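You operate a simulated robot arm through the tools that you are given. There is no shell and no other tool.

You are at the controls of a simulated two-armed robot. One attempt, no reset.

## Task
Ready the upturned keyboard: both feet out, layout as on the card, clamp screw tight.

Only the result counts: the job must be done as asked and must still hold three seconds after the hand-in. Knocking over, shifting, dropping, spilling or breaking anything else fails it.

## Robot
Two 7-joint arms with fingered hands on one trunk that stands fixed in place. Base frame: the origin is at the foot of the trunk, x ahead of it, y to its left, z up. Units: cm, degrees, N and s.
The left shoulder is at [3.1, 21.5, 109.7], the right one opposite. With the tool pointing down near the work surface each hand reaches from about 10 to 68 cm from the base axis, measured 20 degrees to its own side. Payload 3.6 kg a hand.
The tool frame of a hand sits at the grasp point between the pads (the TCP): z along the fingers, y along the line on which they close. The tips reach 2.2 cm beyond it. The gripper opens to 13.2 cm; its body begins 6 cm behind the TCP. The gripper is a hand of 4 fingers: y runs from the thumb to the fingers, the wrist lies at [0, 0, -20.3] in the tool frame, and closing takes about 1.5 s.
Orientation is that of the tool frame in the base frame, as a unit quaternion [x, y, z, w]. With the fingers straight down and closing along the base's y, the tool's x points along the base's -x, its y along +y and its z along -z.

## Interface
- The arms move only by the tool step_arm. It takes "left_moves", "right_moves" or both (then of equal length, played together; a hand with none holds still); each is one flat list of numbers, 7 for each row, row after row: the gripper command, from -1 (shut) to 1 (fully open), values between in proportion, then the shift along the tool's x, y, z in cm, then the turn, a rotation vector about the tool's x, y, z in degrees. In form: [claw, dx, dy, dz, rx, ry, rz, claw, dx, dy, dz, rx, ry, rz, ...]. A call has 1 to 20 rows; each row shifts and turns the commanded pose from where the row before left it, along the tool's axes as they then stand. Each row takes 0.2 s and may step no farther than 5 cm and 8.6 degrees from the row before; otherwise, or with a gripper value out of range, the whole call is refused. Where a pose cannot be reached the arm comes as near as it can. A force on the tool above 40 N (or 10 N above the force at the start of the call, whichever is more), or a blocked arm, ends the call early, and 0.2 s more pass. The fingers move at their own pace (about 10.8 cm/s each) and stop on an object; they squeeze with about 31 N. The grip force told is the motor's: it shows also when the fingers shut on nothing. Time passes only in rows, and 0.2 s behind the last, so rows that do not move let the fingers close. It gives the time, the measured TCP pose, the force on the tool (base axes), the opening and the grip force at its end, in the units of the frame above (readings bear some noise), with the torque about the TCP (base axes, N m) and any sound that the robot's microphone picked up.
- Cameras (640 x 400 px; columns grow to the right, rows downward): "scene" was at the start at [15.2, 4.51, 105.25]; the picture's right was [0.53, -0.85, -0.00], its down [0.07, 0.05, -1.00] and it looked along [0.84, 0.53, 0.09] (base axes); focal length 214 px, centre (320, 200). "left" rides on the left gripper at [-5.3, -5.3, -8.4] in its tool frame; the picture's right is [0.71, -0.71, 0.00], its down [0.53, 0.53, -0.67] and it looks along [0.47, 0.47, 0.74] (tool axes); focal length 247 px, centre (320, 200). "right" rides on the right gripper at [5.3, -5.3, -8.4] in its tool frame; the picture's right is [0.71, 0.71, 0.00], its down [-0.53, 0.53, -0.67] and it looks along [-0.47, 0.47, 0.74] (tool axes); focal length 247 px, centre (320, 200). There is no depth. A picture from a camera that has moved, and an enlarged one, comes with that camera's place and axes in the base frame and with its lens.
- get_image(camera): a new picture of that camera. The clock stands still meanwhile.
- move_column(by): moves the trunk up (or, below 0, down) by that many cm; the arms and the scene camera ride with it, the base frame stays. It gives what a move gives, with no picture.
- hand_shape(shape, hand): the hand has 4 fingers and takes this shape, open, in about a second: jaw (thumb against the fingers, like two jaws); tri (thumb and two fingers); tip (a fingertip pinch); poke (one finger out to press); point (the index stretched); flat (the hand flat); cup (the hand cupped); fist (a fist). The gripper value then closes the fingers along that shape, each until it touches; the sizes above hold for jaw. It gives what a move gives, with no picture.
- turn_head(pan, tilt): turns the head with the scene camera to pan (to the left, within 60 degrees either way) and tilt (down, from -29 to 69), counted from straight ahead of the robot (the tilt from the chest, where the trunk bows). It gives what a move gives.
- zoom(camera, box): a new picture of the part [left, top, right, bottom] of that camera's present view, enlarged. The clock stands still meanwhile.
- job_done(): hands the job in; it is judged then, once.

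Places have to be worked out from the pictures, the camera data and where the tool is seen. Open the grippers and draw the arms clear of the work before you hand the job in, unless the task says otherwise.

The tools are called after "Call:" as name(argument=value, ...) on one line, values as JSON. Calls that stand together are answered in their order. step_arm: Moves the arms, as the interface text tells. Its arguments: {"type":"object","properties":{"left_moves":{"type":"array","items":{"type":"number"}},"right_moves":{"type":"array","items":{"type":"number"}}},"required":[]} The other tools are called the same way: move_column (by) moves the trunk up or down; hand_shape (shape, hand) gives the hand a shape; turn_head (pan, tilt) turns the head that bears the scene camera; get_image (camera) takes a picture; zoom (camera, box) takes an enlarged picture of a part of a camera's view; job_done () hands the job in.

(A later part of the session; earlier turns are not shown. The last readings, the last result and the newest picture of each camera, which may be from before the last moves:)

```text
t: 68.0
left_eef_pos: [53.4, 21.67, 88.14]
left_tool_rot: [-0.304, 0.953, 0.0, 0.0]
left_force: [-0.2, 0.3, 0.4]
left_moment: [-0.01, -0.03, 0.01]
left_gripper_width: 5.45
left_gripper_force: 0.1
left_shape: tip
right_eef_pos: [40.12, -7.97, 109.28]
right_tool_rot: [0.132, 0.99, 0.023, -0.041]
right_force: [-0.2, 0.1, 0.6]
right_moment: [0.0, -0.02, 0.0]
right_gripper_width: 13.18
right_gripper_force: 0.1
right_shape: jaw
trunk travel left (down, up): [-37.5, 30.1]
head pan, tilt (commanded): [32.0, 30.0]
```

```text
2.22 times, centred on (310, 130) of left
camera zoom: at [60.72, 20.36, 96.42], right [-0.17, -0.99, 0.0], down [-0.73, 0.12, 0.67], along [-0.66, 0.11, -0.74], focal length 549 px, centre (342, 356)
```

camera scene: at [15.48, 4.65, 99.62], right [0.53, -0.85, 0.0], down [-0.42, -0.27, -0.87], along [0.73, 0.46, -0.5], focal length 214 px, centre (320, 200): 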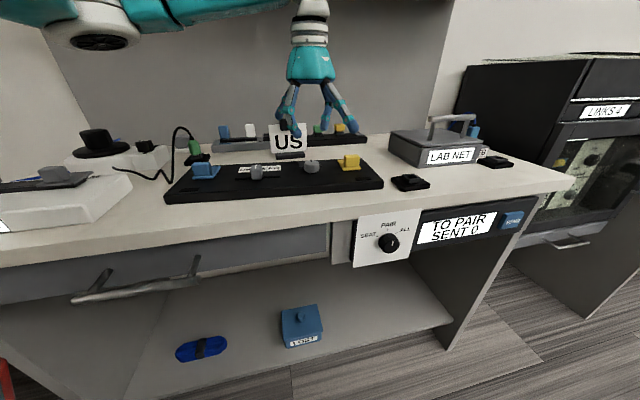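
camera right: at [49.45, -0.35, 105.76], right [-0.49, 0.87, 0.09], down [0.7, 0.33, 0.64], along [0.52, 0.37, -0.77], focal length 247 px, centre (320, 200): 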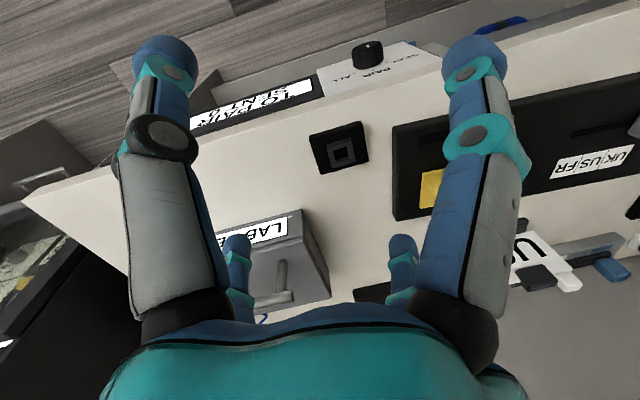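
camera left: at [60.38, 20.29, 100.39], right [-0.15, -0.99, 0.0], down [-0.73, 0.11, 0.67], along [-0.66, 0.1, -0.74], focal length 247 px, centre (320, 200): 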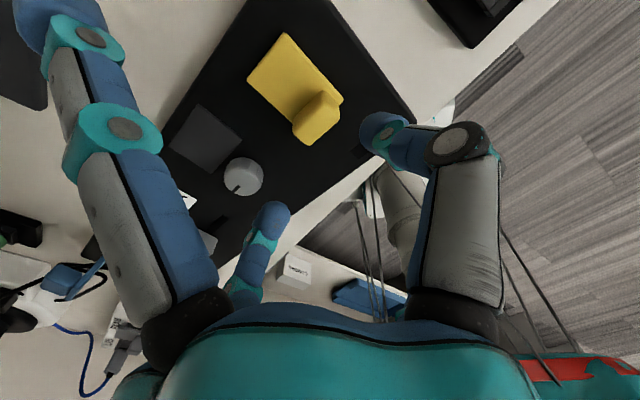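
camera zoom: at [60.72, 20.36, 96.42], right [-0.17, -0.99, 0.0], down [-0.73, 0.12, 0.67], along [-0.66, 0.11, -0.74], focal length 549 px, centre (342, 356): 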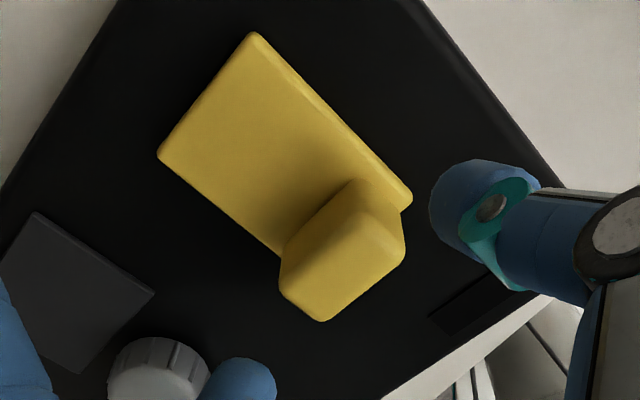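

Nearly identical picture to the blue foot's. I apply a small correction and descend to z≈85.0.

Call:
step_arm(left_moves=[-0.17, -0.2, -0.15, 1.0, 0, 0, 0, -0.17, 0, 0, 1.2, 0, 0, 0, -0.17, 0, 0, 0.9, 0, 0, 0, -0.17, 0, 0, 0, 0, 0, 0])

Call:
zoom(camera="left", box=[200, 80, 420, 260])

Call:
zoom(camera="scene", box=[270, 110, 420, 205])

```text
t: 69.0
left_eef_pos: [53.61, 21.61, 84.89]
left_tool_rot: [-0.305, 0.952, 0.0, -0.001]
left_force: [-0.1, -0.1, -0.1]
left_moment: [-0.02, 0.04, 0.0]
left_gripper_width: 5.45
left_gripper_force: 0.1
left_shape: tip
right_eef_pos: [40.14, -7.97, 109.42]
right_tool_rot: [0.13, 0.99, 0.024, -0.042]
right_force: [0.8, 0.1, -0.2]
right_moment: [-0.01, 0.02, 0.01]
right_gripper_width: 13.16
right_gripper_force: 0.1
right_shape: jaw
trunk travel left (down, up): [-37.5, 30.1]
head pan, tilt (commanded): [32.0, 30.0]
```

```text
2.22 times, centred on (310, 170) of left
camera zoom: at [60.97, 20.32, 93.36], right [-0.17, -0.99, 0.0], down [-0.73, 0.12, 0.67], along [-0.66, 0.11, -0.74], focal length 549 px, centre (342, 267)
```

zoom: 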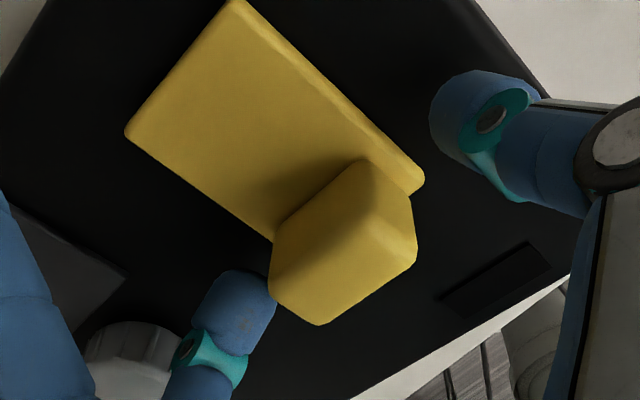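

```text
4.21 times, centred on (345, 158) of scene
camera zoom: at [15.48, 4.64, 99.62], right [0.53, -0.85, 0.0], down [-0.42, -0.26, -0.87], along [0.73, 0.46, -0.5], focal length 903 px, centre (215, 379)
```

zoom: 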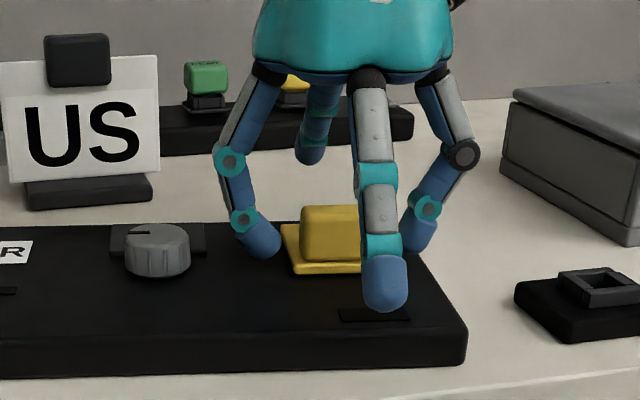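

Same geometry as with the blue foot. I close the pinch on the yellow block.

Call:
step_arm(left_moves=[-1, 0, 0, 0, 0, 0, 0, -1, 0, 0, 0, 0, 0, 0, -1, 0, 0, 0, 0, 0, 0, -1, 0, 0, 0, 0, 0, 0])

Call:
zoom(camera="left", box=[200, 80, 420, 260])

Call:
zoom(camera="scene", box=[270, 110, 420, 205])

```text
t: 70.0
left_eef_pos: [53.7, 21.65, 85.09]
left_tool_rot: [-0.304, 0.953, 0.0, -0.001]
left_force: [1.2, -0.4, 0.6]
left_moment: [0.0, -0.04, 0.0]
left_gripper_width: 2.58
left_gripper_force: 30.8
left_shape: tip
right_eef_pos: [40.11, -8.1, 109.28]
right_tool_rot: [0.132, 0.99, 0.023, -0.042]
right_force: [0.1, -0.1, -0.2]
right_moment: [0.0, 0.03, 0.01]
right_gripper_width: 13.2
right_gripper_force: 0.0
right_shape: jaw
trunk travel left (down, up): [-37.5, 30.1]
head pan, tilt (commanded): [32.0, 30.0]
```

```text
2.22 times, centred on (310, 170) of left
camera zoom: at [60.98, 20.33, 93.37], right [-0.17, -0.99, 0.0], down [-0.73, 0.12, 0.67], along [-0.66, 0.11, -0.74], focal length 549 px, centre (342, 267)
```

zoom: 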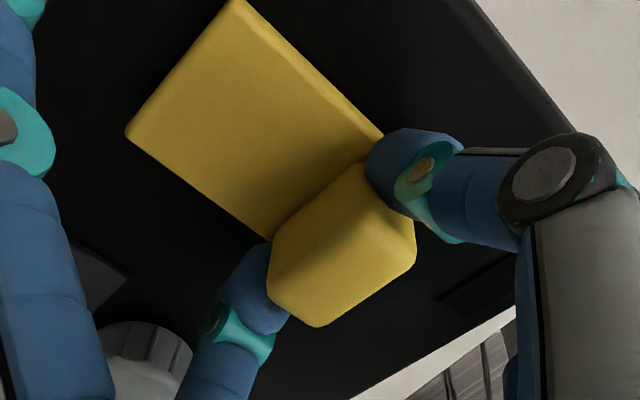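

```text
4.21 times, centred on (345, 158) of scene
camera zoom: at [15.49, 4.64, 99.62], right [0.53, -0.85, 0.0], down [-0.43, -0.27, -0.87], along [0.73, 0.46, -0.5], focal length 903 px, centre (215, 379)
```

zoom: 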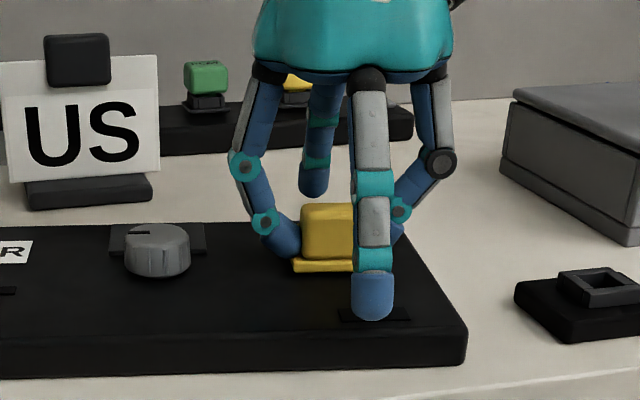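

Gripped (width 2.58). With the refined arc (radius ≈4.86 cm) I lift the yellow foot to about 40°.

Call:
step_arm(left_moves=[-1, -0.316, 0, -0.786, 0, 0, 0, -1, -0.447, 0, -0.719, 0, 0, 0, -1, -0.565, 0, -0.631, 0, 0, 0, -1, -0.667, 0, -0.523, 0, 0, 0, -1, 0, 0, 0, 0, 0, 0])

Call:
zoom(camera="scene", box=[270, 110, 420, 205])

Call:
zoom(camera="left", box=[200, 80, 420, 260])

```text
t: 71.2
left_eef_pos: [55.17, 22.86, 87.64]
left_tool_rot: [-0.304, 0.953, 0.0, -0.001]
left_force: [-1.8, 2.2, -0.3]
left_moment: [-0.09, 0.15, 0.06]
left_gripper_width: 2.6
left_gripper_force: 30.5
left_shape: tip
right_eef_pos: [40.22, -7.9, 109.33]
right_tool_rot: [0.131, 0.99, 0.023, -0.041]
right_force: [-0.7, -0.7, 0.4]
right_moment: [0.0, 0.01, -0.02]
right_gripper_width: 13.17
right_gripper_force: 0.0
right_shape: jaw
trunk travel left (down, up): [-37.5, 30.1]
head pan, tilt (commanded): [32.0, 30.0]
```

```text
4.21 times, centred on (345, 158) of scene
camera zoom: at [15.51, 4.67, 99.61], right [0.53, -0.85, 0.0], down [-0.43, -0.27, -0.87], along [0.73, 0.46, -0.5], focal length 903 px, centre (215, 379)
```

zoom: 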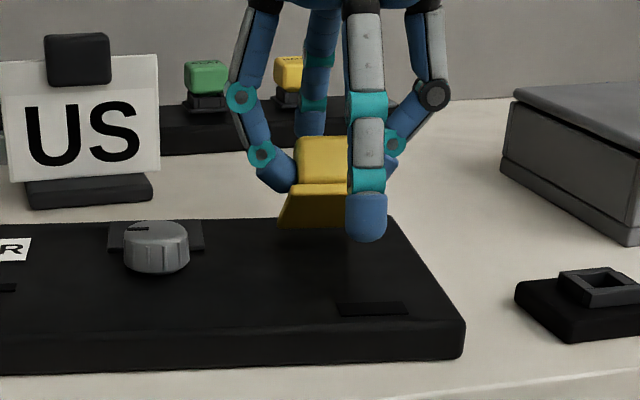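

```text
2.22 times, centred on (310, 170) of left
camera zoom: at [62.62, 21.56, 95.95], right [-0.17, -0.99, 0.0], down [-0.73, 0.12, 0.67], along [-0.66, 0.11, -0.74], focal length 549 px, centre (342, 267)
```

zoom: 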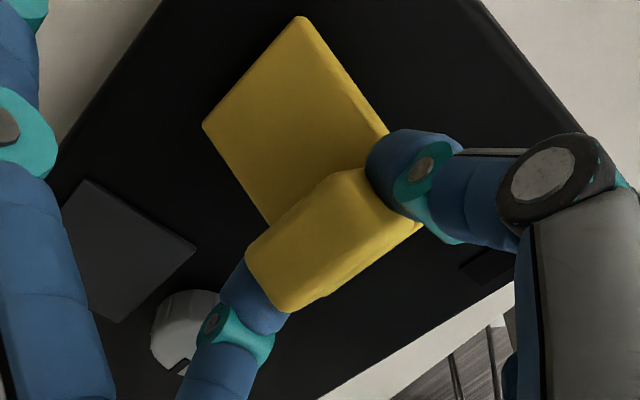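

Lifting well, forces ~3 N. I continue to about 70°.

Call:
step_arm(left_moves=[-1, -0.747, 0, -0.41, 0, 0, 0, -1, -0.78, 0, -0.29, 0, 0, 0, -1, -0.8, 0, -0.15, 0, 0, 0, -1, 0, 0, 0, 0, 0, 0])

Call:
zoom(camera="scene", box=[270, 110, 420, 205])

Call:
zoom(camera="left", box=[200, 80, 420, 260])

```text
t: 72.2
left_eef_pos: [57.19, 24.19, 88.45]
left_tool_rot: [-0.304, 0.953, -0.001, -0.001]
left_force: [-2.1, 1.5, -6.5]
left_moment: [-0.17, 0.12, 0.19]
left_gripper_width: 2.61
left_gripper_force: 30.7
left_shape: tip
right_eef_pos: [40.2, -8.04, 109.31]
right_tool_rot: [0.131, 0.99, 0.023, -0.042]
right_force: [0.6, -0.7, -0.1]
right_moment: [0.01, 0.01, 0.01]
right_gripper_width: 13.18
right_gripper_force: 0.2
right_shape: jaw
trunk travel left (down, up): [-37.5, 30.1]
head pan, tilt (commanded): [32.0, 30.0]
```

```text
4.21 times, centred on (345, 158) of scene
camera zoom: at [15.5, 4.67, 99.61], right [0.53, -0.85, 0.0], down [-0.43, -0.27, -0.87], along [0.73, 0.46, -0.5], focal length 903 px, centre (215, 379)
```

zoom: 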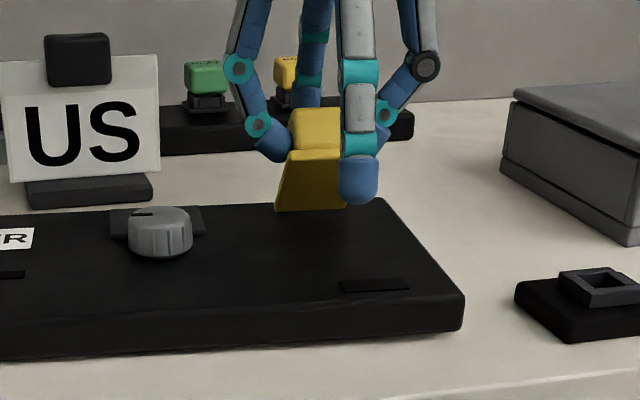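

```text
2.22 times, centred on (310, 170) of left
camera zoom: at [64.55, 22.86, 96.79], right [-0.17, -0.99, 0.0], down [-0.73, 0.12, 0.67], along [-0.66, 0.11, -0.74], focal length 549 px, centre (342, 267)
```

zoom: 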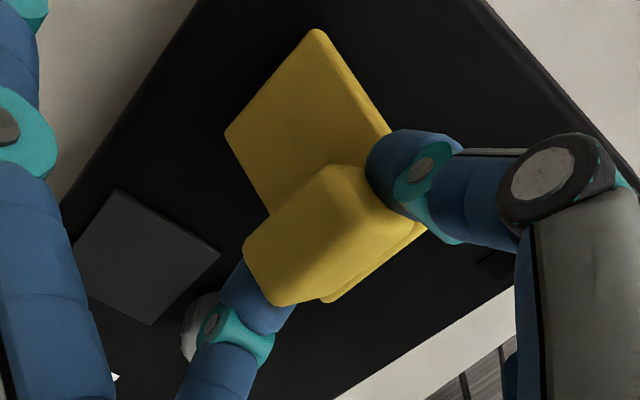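

This time the board was dragged/lifted a little (−6.5 N vertical): the plate lags at ~50°. I lower the hand to set the board flat again before going on.

Call:
step_arm(left_moves=[-1, 0, 0, 0.25, 0, 0, 0, -1, 0, 0, 0.2, 0, 0, 0, -1, 0, 0, 0, 0, 0, 0])

Call:
zoom(camera="scene", box=[150, 100, 420, 220])

Call:
get_image(camera="left")

```text
t: 73.0
left_eef_pos: [57.27, 24.16, 88.0]
left_tool_rot: [-0.304, 0.953, -0.001, -0.001]
left_force: [0.0, -1.2, -5.7]
left_moment: [-0.12, 0.06, 0.2]
left_gripper_width: 2.6
left_gripper_force: 31.4
left_shape: tip
right_eef_pos: [40.21, -8.0, 109.3]
right_tool_rot: [0.131, 0.99, 0.024, -0.041]
right_force: [0.0, 0.6, -1.4]
right_moment: [0.04, 0.01, 0.01]
right_gripper_width: 13.18
right_gripper_force: 0.0
right_shape: jaw
trunk travel left (down, up): [-37.5, 30.1]
head pan, tilt (commanded): [32.0, 30.0]
```

```text
2.37 times, centred on (285, 160) of scene
camera zoom: at [15.53, 4.65, 99.61], right [0.53, -0.85, 0.0], down [-0.43, -0.27, -0.87], along [0.73, 0.46, -0.5], focal length 508 px, centre (403, 295)
```

zoom: 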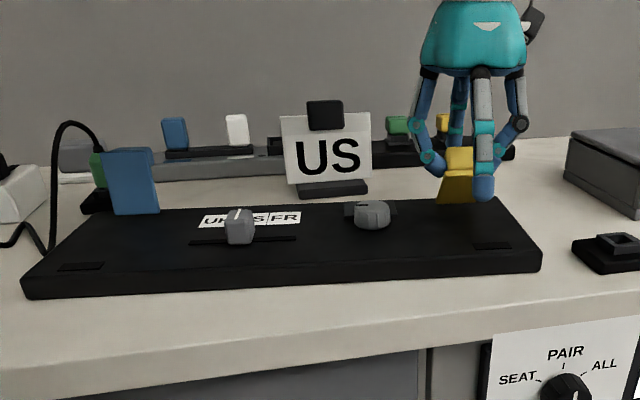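

```text
taken
camera left: at [64.56, 22.84, 96.38], right [-0.17, -0.99, 0.0], down [-0.73, 0.12, 0.67], along [-0.66, 0.11, -0.74], focal length 247 px, centre (320, 200)
```

left: 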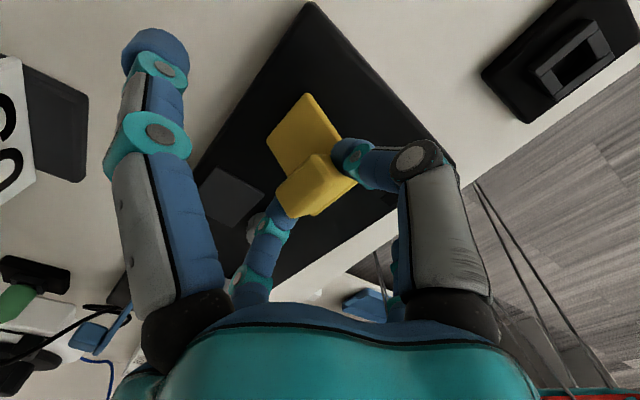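

The reading still shows ~6 N hanging on the hand; I zoom in to see whether the board's yellow end is off the table.

Call:
zoom(camera="scene", box=[150, 150, 300, 235])

Call:
zoom(camera="scene", box=[280, 140, 400, 220])

```text
4.27 times, centred on (225, 192) of scene
camera zoom: at [15.53, 4.65, 99.61], right [0.53, -0.85, 0.0], down [-0.43, -0.27, -0.87], along [0.73, 0.46, -0.5], focal length 915 px, centre (725, 232)
```

zoom: 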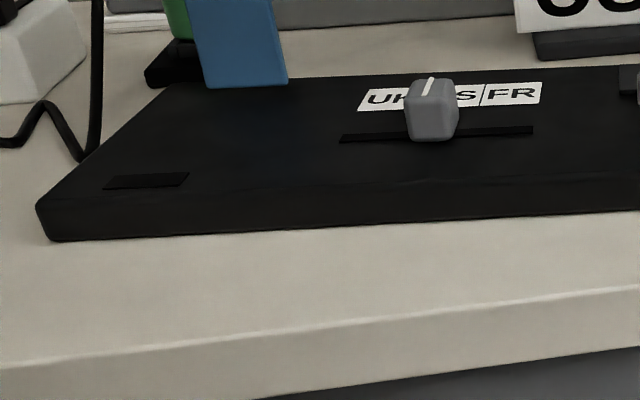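

```text
5.00 times, centred on (340, 180) of scene
camera zoom: at [15.53, 4.65, 99.61], right [0.53, -0.85, 0.0], down [-0.43, -0.27, -0.87], along [0.73, 0.46, -0.5], focal length 1072 px, centre (220, 300)
```

zoom: 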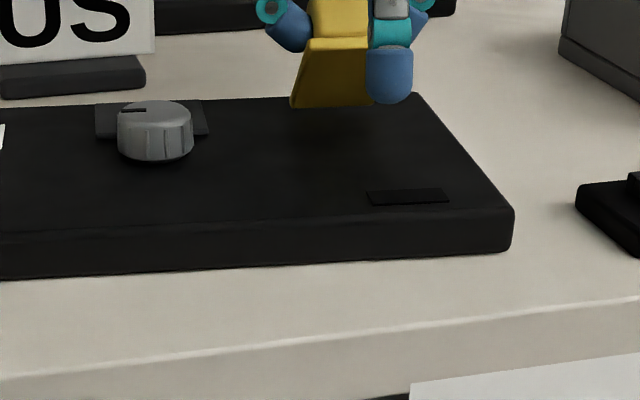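

The board looks almost flat now. I lower another 0.3 cm and read the force.

Call:
step_arm(left_moves=[-1, 0, 0, 0.15, 0, 0, 0, -1, 0, 0, 0.15, 0, 0, 0, -1, 0, 0, 0, 0, 0, 0])

Call:
zoom(camera="scene", box=[280, 110, 400, 220])

Call:
zoom(camera="left", box=[200, 60, 420, 240])

```text
t: 73.8
left_eef_pos: [57.15, 24.05, 87.7]
left_tool_rot: [-0.304, 0.953, 0.0, 0.0]
left_force: [-3.1, -4.4, 1.2]
left_moment: [-0.17, 0.16, 0.22]
left_gripper_width: 2.64
left_gripper_force: 31.4
left_shape: tip
right_eef_pos: [40.02, -8.04, 109.33]
right_tool_rot: [0.131, 0.99, 0.024, -0.041]
right_force: [-0.3, -0.3, -0.1]
right_moment: [-0.01, -0.01, -0.02]
right_gripper_width: 13.19
right_gripper_force: 0.2
right_shape: jaw
trunk travel left (down, up): [-37.5, 30.1]
head pan, tilt (commanded): [32.0, 30.0]
```

```text
3.64 times, centred on (340, 165) of scene
camera zoom: at [15.44, 4.6, 99.63], right [0.53, -0.85, 0.0], down [-0.42, -0.26, -0.87], along [0.73, 0.46, -0.5], focal length 780 px, centre (247, 327)
```

zoom: 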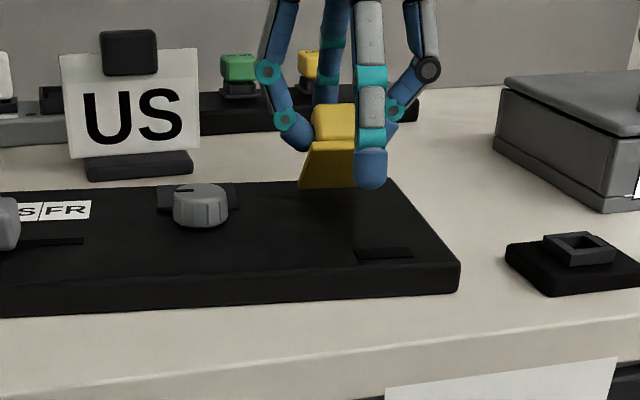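

```text
2.22 times, centred on (310, 150) of left
camera zoom: at [64.47, 22.76, 96.19], right [-0.17, -0.99, 0.0], down [-0.73, 0.12, 0.67], along [-0.66, 0.11, -0.74], focal length 549 px, centre (342, 311)
```

zoom: 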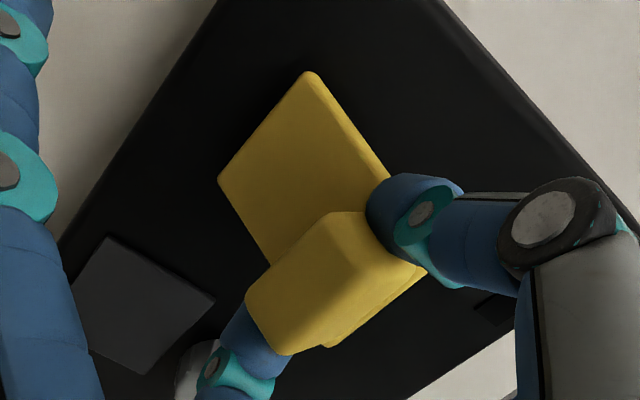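

The board is flat again (foot at ~42°). To avoid dragging I'll stay slightly inside the arc (pressing a bit down) and co-rotate the hand about the pinch axis so the pads don't resist the turn.

Call:
step_arm(left_moves=[-1, -0.457, 0, -0.17, 0, 4, 0, -1, -0.446, 0, -0.165, 0, 4, 0, -1, 0, 0, 0, 0, 0, 0])

Call:
zoom(camera="scene", box=[280, 110, 400, 220])

Call:
zoom(camera="left", box=[200, 60, 420, 240])

```text
t: 74.7
left_eef_pos: [57.88, 24.54, 88.2]
left_tool_rot: [-0.303, 0.95, -0.021, -0.066]
left_force: [-4.8, -4.2, 5.4]
left_moment: [-0.19, 0.19, 0.25]
left_gripper_width: 2.62
left_gripper_force: 30.9
left_shape: tip
right_eef_pos: [40.14, -8.16, 109.35]
right_tool_rot: [0.131, 0.99, 0.023, -0.041]
right_force: [-0.4, 0.6, -0.7]
right_moment: [-0.05, 0.0, -0.03]
right_gripper_width: 13.21
right_gripper_force: 0.1
right_shape: jaw
trunk travel left (down, up): [-37.5, 30.1]
head pan, tilt (commanded): [32.0, 30.0]
```

```text
3.64 times, centred on (340, 165) of scene
camera zoom: at [15.39, 4.59, 99.64], right [0.53, -0.85, 0.0], down [-0.42, -0.26, -0.87], along [0.73, 0.46, -0.5], focal length 780 px, centre (247, 327)
```

zoom: 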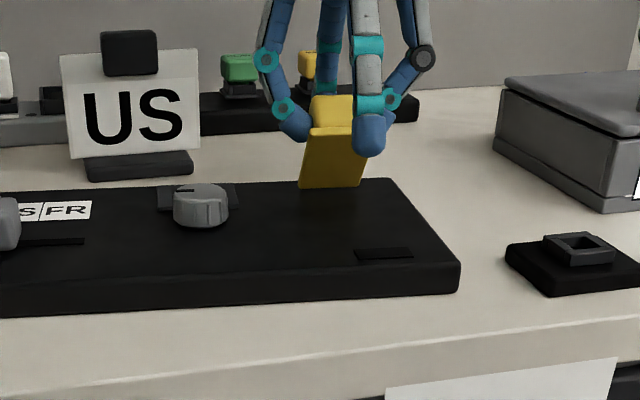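

```text
2.22 times, centred on (310, 150) of left
camera zoom: at [66.11, 23.96, 95.71], right [-0.16, -0.98, 0.1], down [-0.65, 0.18, 0.73], along [-0.74, 0.05, -0.67], focal length 549 px, centre (342, 311)
```

zoom: 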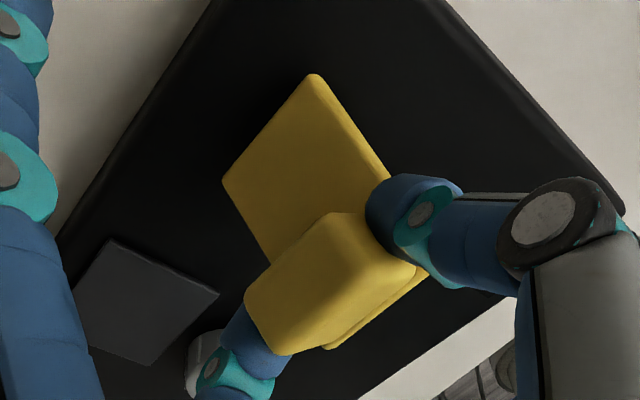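

The plate turned (~55–60°) and the board stayed put. I continue the same way.

Call:
step_arm(left_moves=[-1, -0.461, 0, -0.186, 0, 4, 0, -1, -0.453, 0, -0.188, 0, 4, 0, -1, 0, 0, 0, 0, 0, 0])

Call:
zoom(camera="scene", box=[280, 110, 400, 220])

Call:
zoom(camera="left", box=[200, 60, 420, 240])

```text
t: 75.5
left_eef_pos: [58.66, 25.15, 88.45]
left_tool_rot: [-0.301, 0.943, -0.042, -0.133]
left_force: [-4.5, -2.3, 7.7]
left_moment: [-0.17, 0.22, 0.24]
left_gripper_width: 2.62
left_gripper_force: 30.9
left_shape: tip
right_eef_pos: [40.1, -8.04, 109.34]
right_tool_rot: [0.131, 0.99, 0.024, -0.041]
right_force: [0.2, 0.6, 0.0]
right_moment: [0.01, 0.0, -0.01]
right_gripper_width: 13.16
right_gripper_force: 0.0
right_shape: jaw
trunk travel left (down, up): [-37.5, 30.1]
head pan, tilt (commanded): [32.0, 30.0]
```

```text
3.64 times, centred on (340, 165) of scene
camera zoom: at [15.38, 4.6, 99.64], right [0.53, -0.85, 0.0], down [-0.42, -0.26, -0.87], along [0.73, 0.46, -0.5], focal length 780 px, centre (247, 327)
```

zoom: 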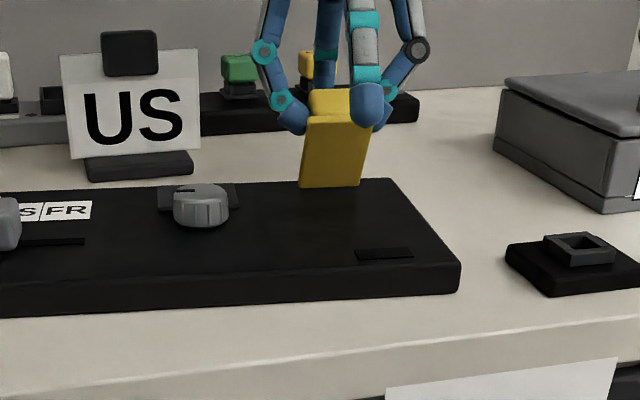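

```text
2.22 times, centred on (310, 150) of left
camera zoom: at [67.68, 25.1, 94.92], right [-0.14, -0.97, 0.2], down [-0.57, 0.24, 0.79], along [-0.81, 0.0, -0.58], focal length 549 px, centre (342, 311)
```

zoom: 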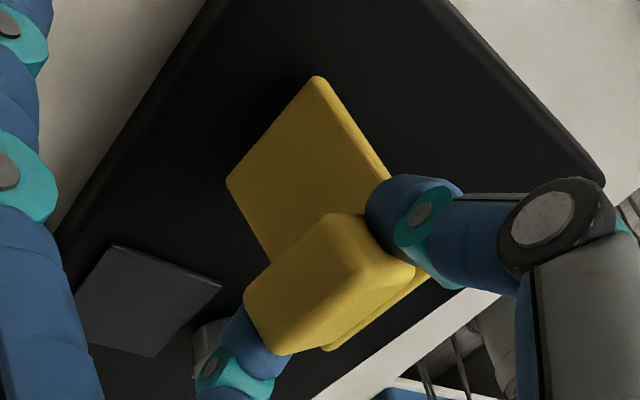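

Board steady, plate ~65°. Next step with another 8° of co-rotation (far side finger stays ≥83 cm).

Call:
step_arm(left_moves=[-1, -0.457, 0, -0.194, 0, 4, 0, -1, -0.456, 0, -0.187, 0, 4, 0, -1, 0, 0, 0, 0, 0, 0])

Call:
zoom(camera="scene", box=[280, 110, 400, 220])

Call:
zoom(camera="left", box=[200, 60, 420, 240])

```text
t: 76.2
left_eef_pos: [58.64, 25.93, 88.41]
left_tool_rot: [-0.298, 0.932, -0.06, -0.195]
left_force: [1.6, -2.1, -4.5]
left_moment: [-0.11, -0.03, 0.27]
left_gripper_width: 2.59
left_gripper_force: 31.4
left_shape: tip
left hand out of reach, approached as far as the arm can: row 2
right_eef_pos: [40.19, -7.94, 109.19]
right_tool_rot: [0.132, 0.99, 0.024, -0.041]
right_force: [-0.2, -0.9, 0.5]
right_moment: [0.01, 0.0, -0.02]
right_gripper_width: 13.19
right_gripper_force: 0.0
right_shape: jaw
trunk travel left (down, up): [-37.5, 30.1]
head pan, tilt (commanded): [32.0, 30.0]
```

```text
3.64 times, centred on (340, 165) of scene
camera zoom: at [15.54, 4.64, 99.6], right [0.53, -0.85, 0.0], down [-0.43, -0.26, -0.87], along [0.73, 0.46, -0.5], focal length 780 px, centre (247, 327)
```

zoom: 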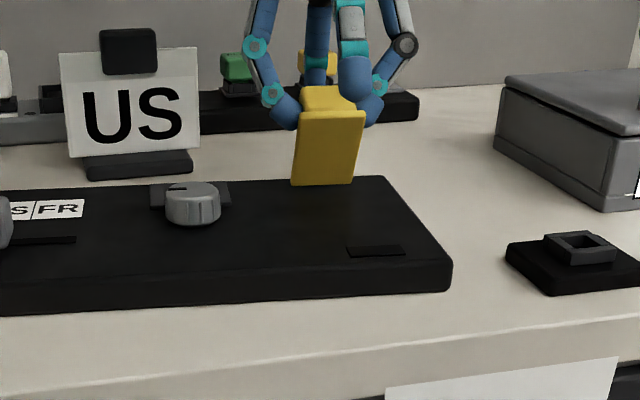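

```text
2.22 times, centred on (310, 150) of left
camera zoom: at [68.44, 26.25, 93.92], right [-0.12, -0.95, 0.28], down [-0.48, 0.3, 0.82], along [-0.87, -0.04, -0.49], focal length 549 px, centre (342, 311)
```

zoom: 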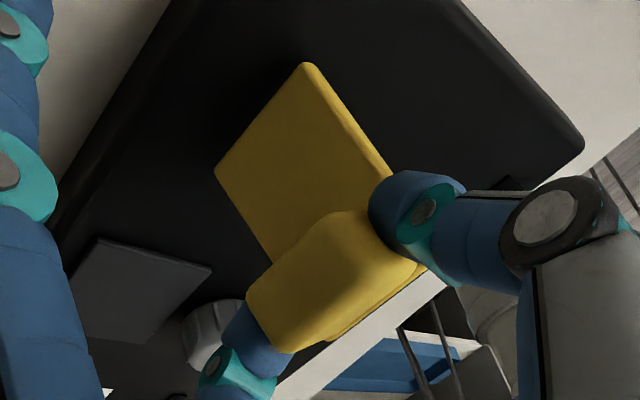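

The arm reached its limit at 24° of tilt and pulled slightly sideways. I rotate the hand back while keeping the contact point, and lower a touch to relieve the lift.

Call:
step_arm(left_moves=[-1, 0.0, 0, 0.1, 0, -4, 0, -1, 0.03, 0, 0.06, 0, -4, 0, -1, 0, 0, 0, 0, 0, 0])

Call:
zoom(camera="scene", box=[280, 110, 400, 220])

Call:
zoom(camera="left", box=[200, 60, 420, 240])

```text
t: 77.0
left_eef_pos: [58.51, 25.79, 88.46]
left_tool_rot: [-0.302, 0.943, -0.042, -0.132]
left_force: [-2.1, -1.7, 3.9]
left_moment: [-0.17, 0.1, 0.21]
left_gripper_width: 2.56
left_gripper_force: 31.2
left_shape: tip
right_eef_pos: [40.08, -8.01, 109.36]
right_tool_rot: [0.131, 0.99, 0.024, -0.042]
right_force: [-0.1, -0.1, 0.0]
right_moment: [-0.01, -0.01, 0.0]
right_gripper_width: 13.19
right_gripper_force: 0.0
right_shape: jaw
trunk travel left (down, up): [-37.5, 30.1]
head pan, tilt (commanded): [32.0, 30.0]
```

```text
3.64 times, centred on (340, 165) of scene
camera zoom: at [15.43, 4.61, 99.63], right [0.53, -0.85, 0.0], down [-0.42, -0.26, -0.87], along [0.73, 0.46, -0.5], focal length 780 px, centre (247, 327)
```

zoom: 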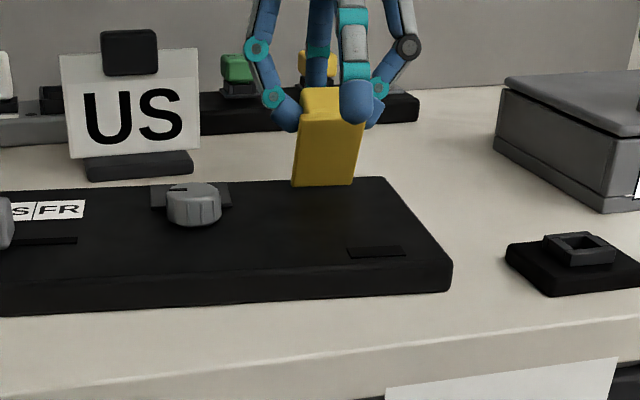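

```text
2.22 times, centred on (310, 150) of left
camera zoom: at [67.61, 25.64, 95.01], right [-0.14, -0.97, 0.19], down [-0.57, 0.24, 0.79], along [-0.81, 0.0, -0.58], focal length 549 px, centre (342, 311)
```

zoom: 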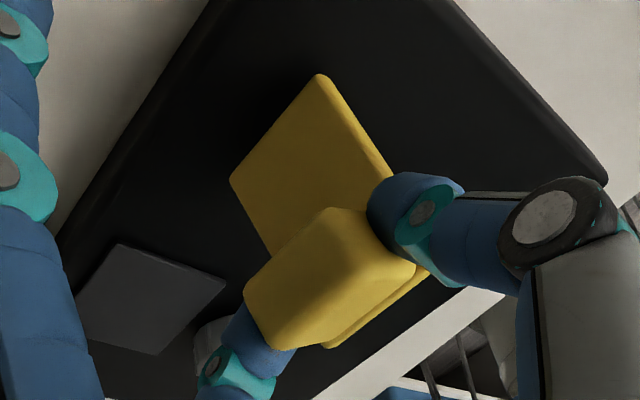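

Good: slight downward press, plate ~70°, board flat. I move on in the far direction while slowly straightening the hand.

Call:
step_arm(left_moves=[-1, -0.365, 0, -0.1, 0, -2, 0, -1, -0.374, 0, -0.07, 0, -2, 0, -1, 0, 0, 0, 0, 0, 0])

Call:
zoom(camera="scene", box=[280, 110, 400, 220])

Call:
zoom(camera="left", box=[200, 60, 420, 240])

```text
t: 77.8
left_eef_pos: [59.21, 26.22, 88.54]
left_tool_rot: [-0.303, 0.947, -0.032, -0.099]
left_force: [-5.0, -0.4, 7.7]
left_moment: [-0.11, 0.23, 0.16]
left_gripper_width: 2.57
left_gripper_force: 30.4
left_shape: tip
right_eef_pos: [40.12, -7.98, 109.32]
right_tool_rot: [0.131, 0.99, 0.024, -0.041]
right_force: [-0.6, -0.5, -0.8]
right_moment: [-0.01, -0.03, 0.0]
right_gripper_width: 13.2
right_gripper_force: 0.1
right_shape: jaw
trunk travel left (down, up): [-37.5, 30.1]
head pan, tilt (commanded): [32.0, 30.0]
```

```text
3.64 times, centred on (340, 165) of scene
camera zoom: at [15.37, 4.62, 99.64], right [0.53, -0.85, 0.0], down [-0.42, -0.26, -0.87], along [0.73, 0.46, -0.5], focal length 780 px, centre (247, 327)
```

zoom: 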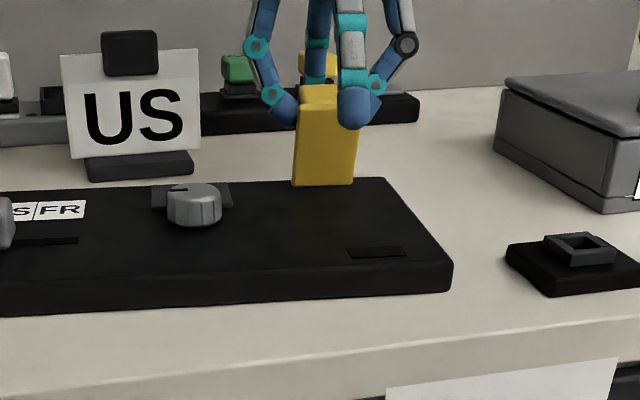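

```text
2.22 times, centred on (310, 150) of left
camera zoom: at [67.81, 25.81, 95.6], right [-0.15, -0.98, 0.15], down [-0.61, 0.21, 0.76], along [-0.78, 0.03, -0.63], focal length 549 px, centre (342, 311)
```

zoom: 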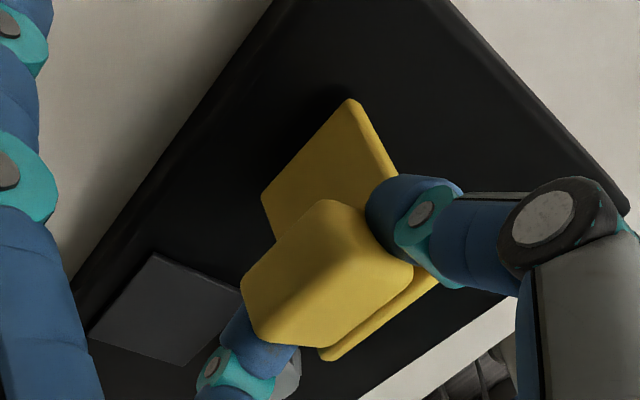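

Board unmoved, plate near 80°. Continue the same way.

Call:
step_arm(left_moves=[-1, -0.376, 0, -0.08, 0, -2, 0, -1, -0.385, 0, -0.02, 0, -2, 0, -1, 0, 0, 0, 0, 0, 0])

Call:
zoom(camera="scene", box=[280, 110, 400, 220])

Call:
zoom(camera="left", box=[200, 60, 420, 240])

```text
t: 78.7
left_eef_pos: [59.82, 26.69, 88.41]
left_tool_rot: [-0.305, 0.95, -0.022, -0.065]
left_force: [-3.5, -0.1, 8.7]
left_moment: [-0.09, 0.2, 0.13]
left_gripper_width: 2.58
left_gripper_force: 31.2
left_shape: tip
right_eef_pos: [40.13, -8.02, 109.41]
right_tool_rot: [0.131, 0.99, 0.024, -0.042]
right_force: [-0.9, 0.7, 0.2]
right_moment: [-0.01, -0.03, -0.02]
right_gripper_width: 13.18
right_gripper_force: 0.0
right_shape: jaw
trunk travel left (down, up): [-37.5, 30.1]
head pan, tilt (commanded): [32.0, 30.0]
```

```text
3.64 times, centred on (340, 165) of scene
camera zoom: at [15.38, 4.63, 99.64], right [0.53, -0.85, 0.0], down [-0.42, -0.26, -0.87], along [0.73, 0.46, -0.5], focal length 780 px, centre (247, 327)
```

zoom: 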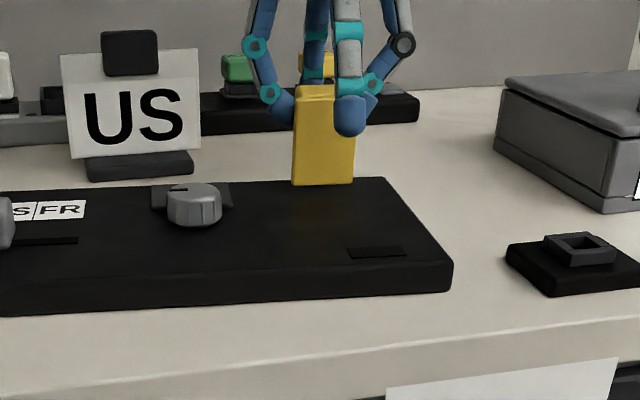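

```text
2.22 times, centred on (310, 150) of left
camera zoom: at [68.05, 26.01, 95.97], right [-0.16, -0.98, 0.1], down [-0.65, 0.18, 0.73], along [-0.74, 0.05, -0.67], focal length 549 px, centre (342, 311)
```

zoom: 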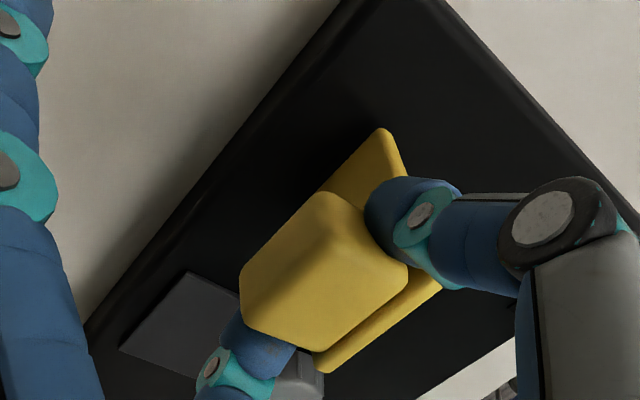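

About 85°. Another step towards the stop.

Call:
step_arm(left_moves=[-1, -0.38, 0, 0.0, 0, -2, 0, -1, -0.3, 0, 0.05, 0, -2, 0, -1, 0, 0, 0, 0, 0, 0])

Call:
zoom(camera="scene", box=[280, 110, 400, 220])

Call:
zoom(camera="left", box=[200, 60, 420, 240])

```text
t: 79.5
left_eef_pos: [60.26, 26.99, 88.2]
left_tool_rot: [-0.304, 0.952, -0.012, -0.033]
left_force: [-3.8, 1.9, 5.8]
left_moment: [-0.15, 0.22, 0.14]
left_gripper_width: 2.64
left_gripper_force: 30.8
left_shape: tip
right_eef_pos: [39.99, -7.93, 109.34]
right_tool_rot: [0.131, 0.99, 0.024, -0.041]
right_force: [-0.8, 0.4, -0.2]
right_moment: [-0.01, 0.01, 0.0]
right_gripper_width: 13.18
right_gripper_force: 0.1
right_shape: jaw
trunk travel left (down, up): [-37.5, 30.1]
head pan, tilt (commanded): [32.0, 30.0]
```

```text
3.64 times, centred on (340, 165) of scene
camera zoom: at [15.39, 4.64, 99.63], right [0.53, -0.85, 0.0], down [-0.42, -0.27, -0.87], along [0.73, 0.46, -0.5], focal length 780 px, centre (247, 327)
```

zoom: 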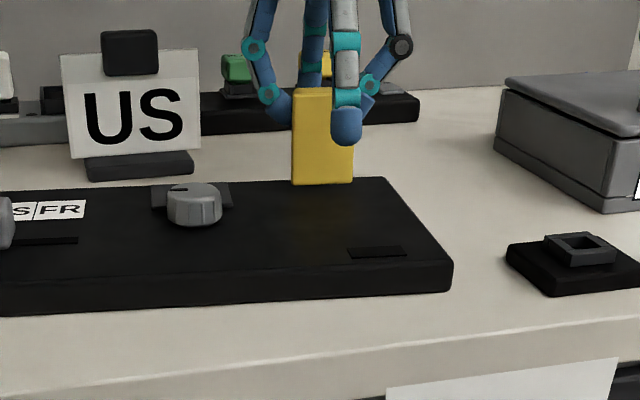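

```text
2.22 times, centred on (310, 150) of left
camera zoom: at [68.11, 26.08, 96.22], right [-0.16, -0.99, 0.05], down [-0.69, 0.15, 0.7], along [-0.7, 0.08, -0.71], focal length 549 px, centre (342, 311)
```

zoom: 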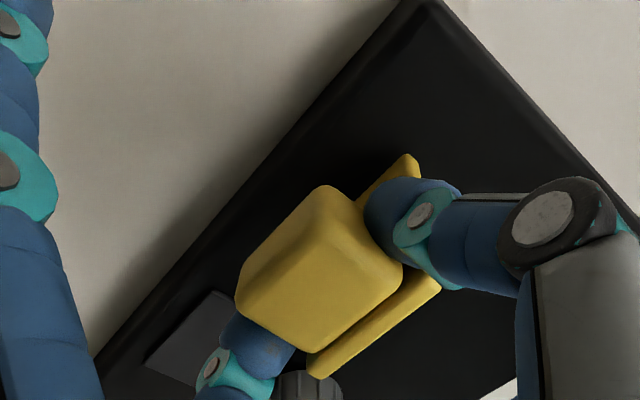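

Nearly upright. I go a little further until the stop shows.

Call:
step_arm(left_moves=[-1, -0.3, 0, 0.05, 0, -2, 0, -1, -0.3, 0, 0.1, 0, -2, 0, -1, 0, 0, 0, 0, 0, 0])

Call:
zoom(camera="scene", box=[280, 110, 400, 220])

Call:
zoom(camera="left", box=[200, 60, 420, 240])

```text
t: 80.2
left_eef_pos: [60.69, 27.16, 88.19]
left_tool_rot: [-0.304, 0.953, -0.001, 0.0]
left_force: [-12.7, -4.2, 8.0]
left_moment: [-0.11, 0.37, 0.2]
left_gripper_width: 2.64
left_gripper_force: 31.3
left_shape: tip
right_eef_pos: [39.91, -7.99, 109.42]
right_tool_rot: [0.131, 0.99, 0.024, -0.041]
right_force: [0.1, -0.5, 0.4]
right_moment: [-0.03, 0.03, -0.01]
right_gripper_width: 13.22
right_gripper_force: 0.0
right_shape: jaw
trunk travel left (down, up): [-37.5, 30.1]
head pan, tilt (commanded): [32.0, 30.0]
```

```text
3.64 times, centred on (340, 165) of scene
camera zoom: at [15.28, 4.58, 99.66], right [0.53, -0.85, 0.0], down [-0.42, -0.26, -0.87], along [0.73, 0.46, -0.5], focal length 780 px, centre (247, 327)
```

zoom: 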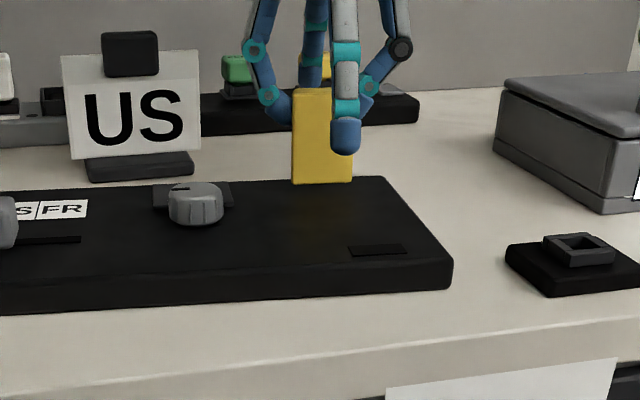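

```text
2.22 times, centred on (310, 150) of left
camera zoom: at [67.97, 25.89, 96.56], right [-0.17, -0.99, 0.0], down [-0.73, 0.12, 0.67], along [-0.66, 0.11, -0.74], focal length 549 px, centre (342, 311)
```

zoom: 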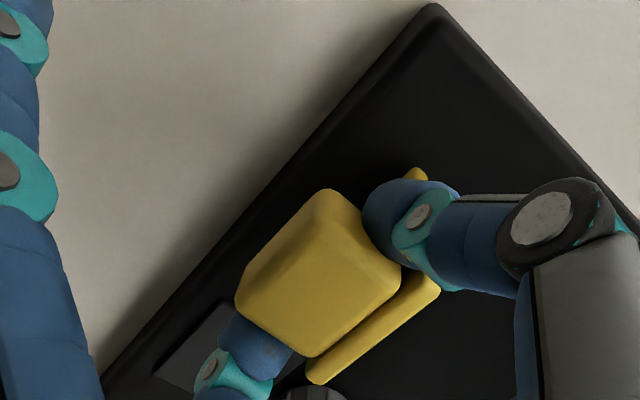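

Reaction jumped to ~13 N in the far direction: the yellow foot is against its stop. I relax slightly, open and lift.

Call:
step_arm(left_moves=[-1, 0.25, 0, -0.1, 0, 0, 0, -1, 0, 0, 0, 0, 0, 0, -0.17, 0, 0, 0, 0, 0, 0, -0.17, 0, 0, 0, 0, 0, 0, -0.17, 0, 0, 0, 0, 0, 0, -0.17, 0, 0, -2.0, 0, 0, 0, -0.17, 0, 0, -3, 0, 0, 0, -0.17, 0, 0, -4, 0, 0, 0, -0.17, 0, 0, 0, 0, 0, 0])

Call:
get_image(camera="left")

Call:
zoom(camera="scene", box=[120, 90, 420, 220])

```text
t: 82.2
left_eef_pos: [60.76, 27.28, 96.98]
left_tool_rot: [-0.303, 0.953, 0.001, -0.001]
left_force: [0.8, -0.6, -0.1]
left_moment: [0.0, 0.01, -0.04]
left_gripper_width: 5.44
left_gripper_force: 0.0
left_shape: tip
right_eef_pos: [40.12, -8.09, 109.31]
right_tool_rot: [0.131, 0.99, 0.023, -0.042]
right_force: [-0.3, 0.0, 0.3]
right_moment: [0.0, -0.02, -0.04]
right_gripper_width: 13.18
right_gripper_force: 0.0
right_shape: jaw
trunk travel left (down, up): [-37.5, 30.1]
head pan, tilt (commanded): [32.0, 30.0]
```

```text
taken
camera left: at [68.15, 25.92, 105.44], right [-0.17, -0.99, 0.0], down [-0.73, 0.12, 0.67], along [-0.66, 0.11, -0.74], focal length 247 px, centre (320, 200)
```

left: 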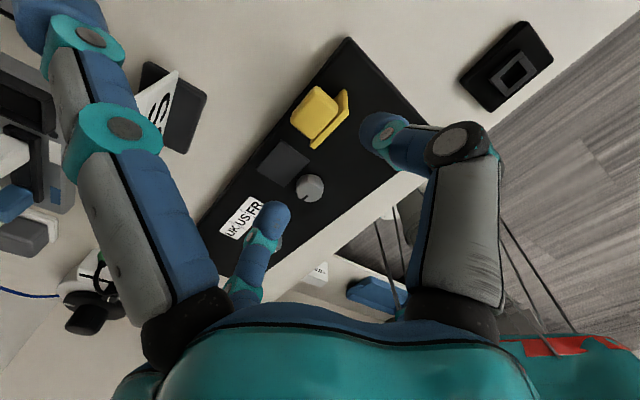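

```text
2.13 times, centred on (270, 155) of scene
camera zoom: at [15.51, 4.65, 99.61], right [0.53, -0.85, 0.0], down [-0.43, -0.27, -0.87], along [0.73, 0.46, -0.5], focal length 458 px, centre (427, 296)
```

zoom: 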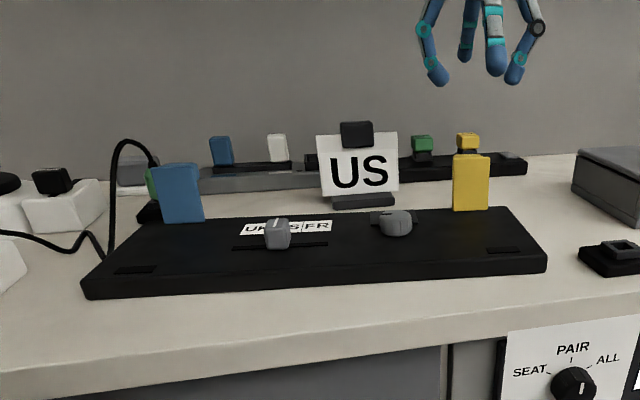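

Both feet stand. I now check slider, knob, and the board's surroundings (cable, plug, card).

Call:
zoom(camera="left", box=[190, 60, 410, 260])

Call:
zoom(camera="scene", box=[140, 140, 260, 220])

Call:
zoom(camera="scene", box=[220, 150, 400, 220])

```text
2.00 times, centred on (300, 160) of left
camera zoom: at [68.15, 25.92, 105.44], right [-0.17, -0.99, 0.0], down [-0.73, 0.12, 0.67], along [-0.66, 0.11, -0.74], focal length 494 px, centre (360, 280)
```

zoom: 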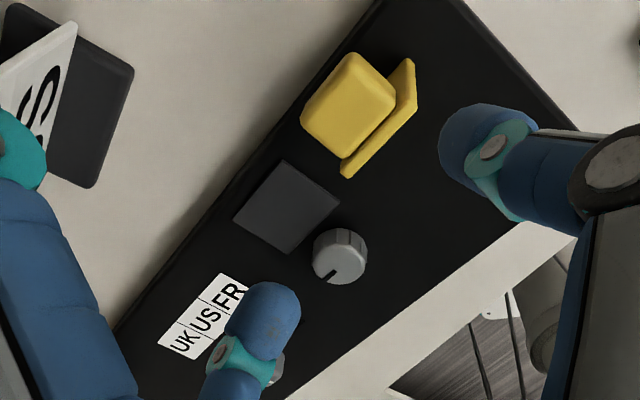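

```text
5.00 times, centred on (200, 180) of scene
camera zoom: at [15.51, 4.65, 99.61], right [0.53, -0.85, 0.0], down [-0.43, -0.27, -0.87], along [0.73, 0.46, -0.5], focal length 1072 px, centre (920, 300)
```

zoom: 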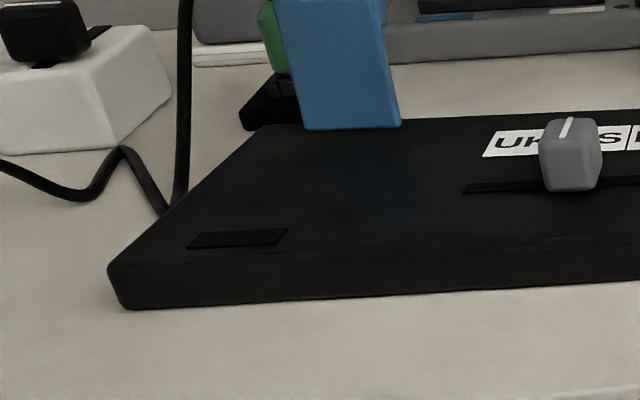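

```text
3.56 times, centred on (310, 185) of scene
camera zoom: at [15.51, 4.65, 99.61], right [0.53, -0.85, 0.0], down [-0.43, -0.27, -0.87], along [0.73, 0.46, -0.5], focal length 763 px, centre (356, 253)
```

zoom: 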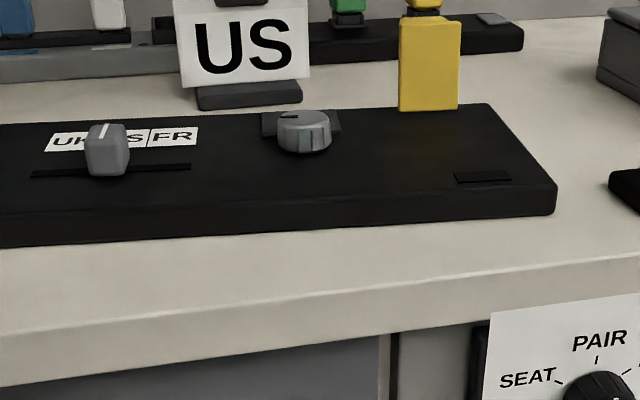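

Both feet up, knob mark still along the slot, cable ~1.7 cm clear of the board. I raise the left hand and withdraw it towards its starting pose for a final look.

Call:
step_arm(left_moves=[0, 0, 0, -4, 0, 0, 0, 0, 0, 0, -4, 0, 0, 0, 0, 1.92, 3.3, -1.15, 0, 0, 0, 0, 1.92, 3.3, -1.15, 0, 0, 0, 0, 1.92, 3.3, -1.15, 0, 0, 0, 0, 1.92, 3.3, -1.15, 0, 0, 0, 0, 1.92, 3.3, -1.15, 0, 0, 0, 0, 1.92, 3.3, -1.15, 0, 0, 0, 0, 1.92, 3.3, -1.15, 0, 0, 0, 1, 0, 0, 0, 0, 0, 7, 1, 0, 0, 0, 0, 0, 7, 1, 0, 0, 0, 0, 0, 7, 1, 0, 0, 0, 0, 0, 7, 1, 0, 0, 0, 0, 0, 7, 1, 0, 0, 0, 0, 0, 0])

Call:
get_image(camera="left")

Call:
get_image(camera="scene")

```text
t: 85.5
left_eef_pos: [36.34, 38.35, 113.11]
left_tool_rot: [-0.003, 1.0, 0.0, 0.0]
left_force: [-0.2, -0.6, -0.4]
left_moment: [0.01, -0.02, 0.0]
left_gripper_width: 13.18
left_gripper_force: 0.0
left_shape: tip
right_eef_pos: [40.23, -7.96, 109.3]
right_tool_rot: [0.132, 0.99, 0.022, -0.042]
right_force: [0.1, 1.1, 0.3]
right_moment: [-0.04, -0.02, 0.01]
right_gripper_width: 13.19
right_gripper_force: 0.1
right_shape: jaw
trunk travel left (down, up): [-37.5, 30.1]
head pan, tilt (commanded): [32.0, 30.0]
```

```text
taken
camera left: at [41.6, 32.93, 121.53], right [-0.7, -0.71, 0.0], down [-0.53, 0.52, 0.67], along [-0.48, 0.47, -0.74], focal length 247 px, centre (320, 200)
```

left: 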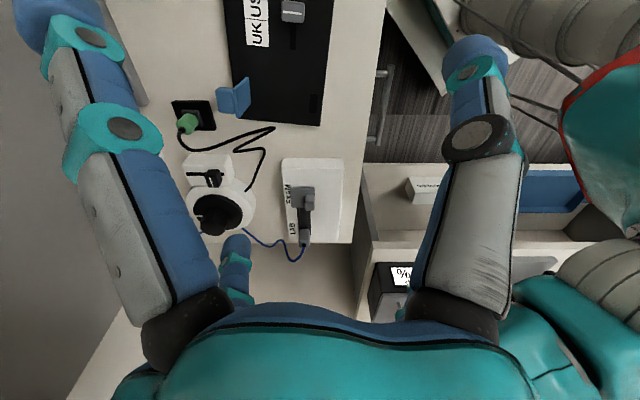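

```text
taken
camera scene: at [15.46, 4.64, 99.62], right [0.53, -0.85, 0.0], down [-0.42, -0.27, -0.87], along [0.73, 0.46, -0.5], focal length 214 px, centre (320, 200)
```

scene: 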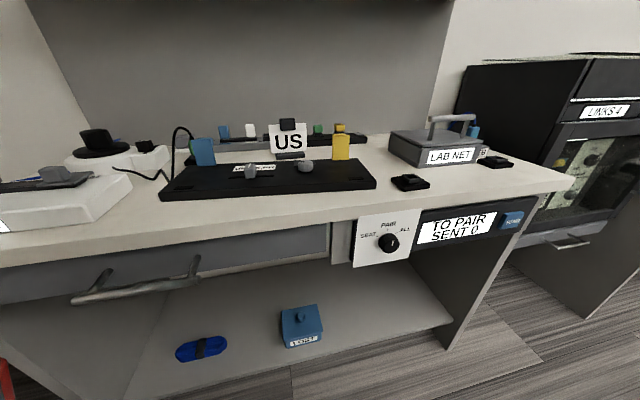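

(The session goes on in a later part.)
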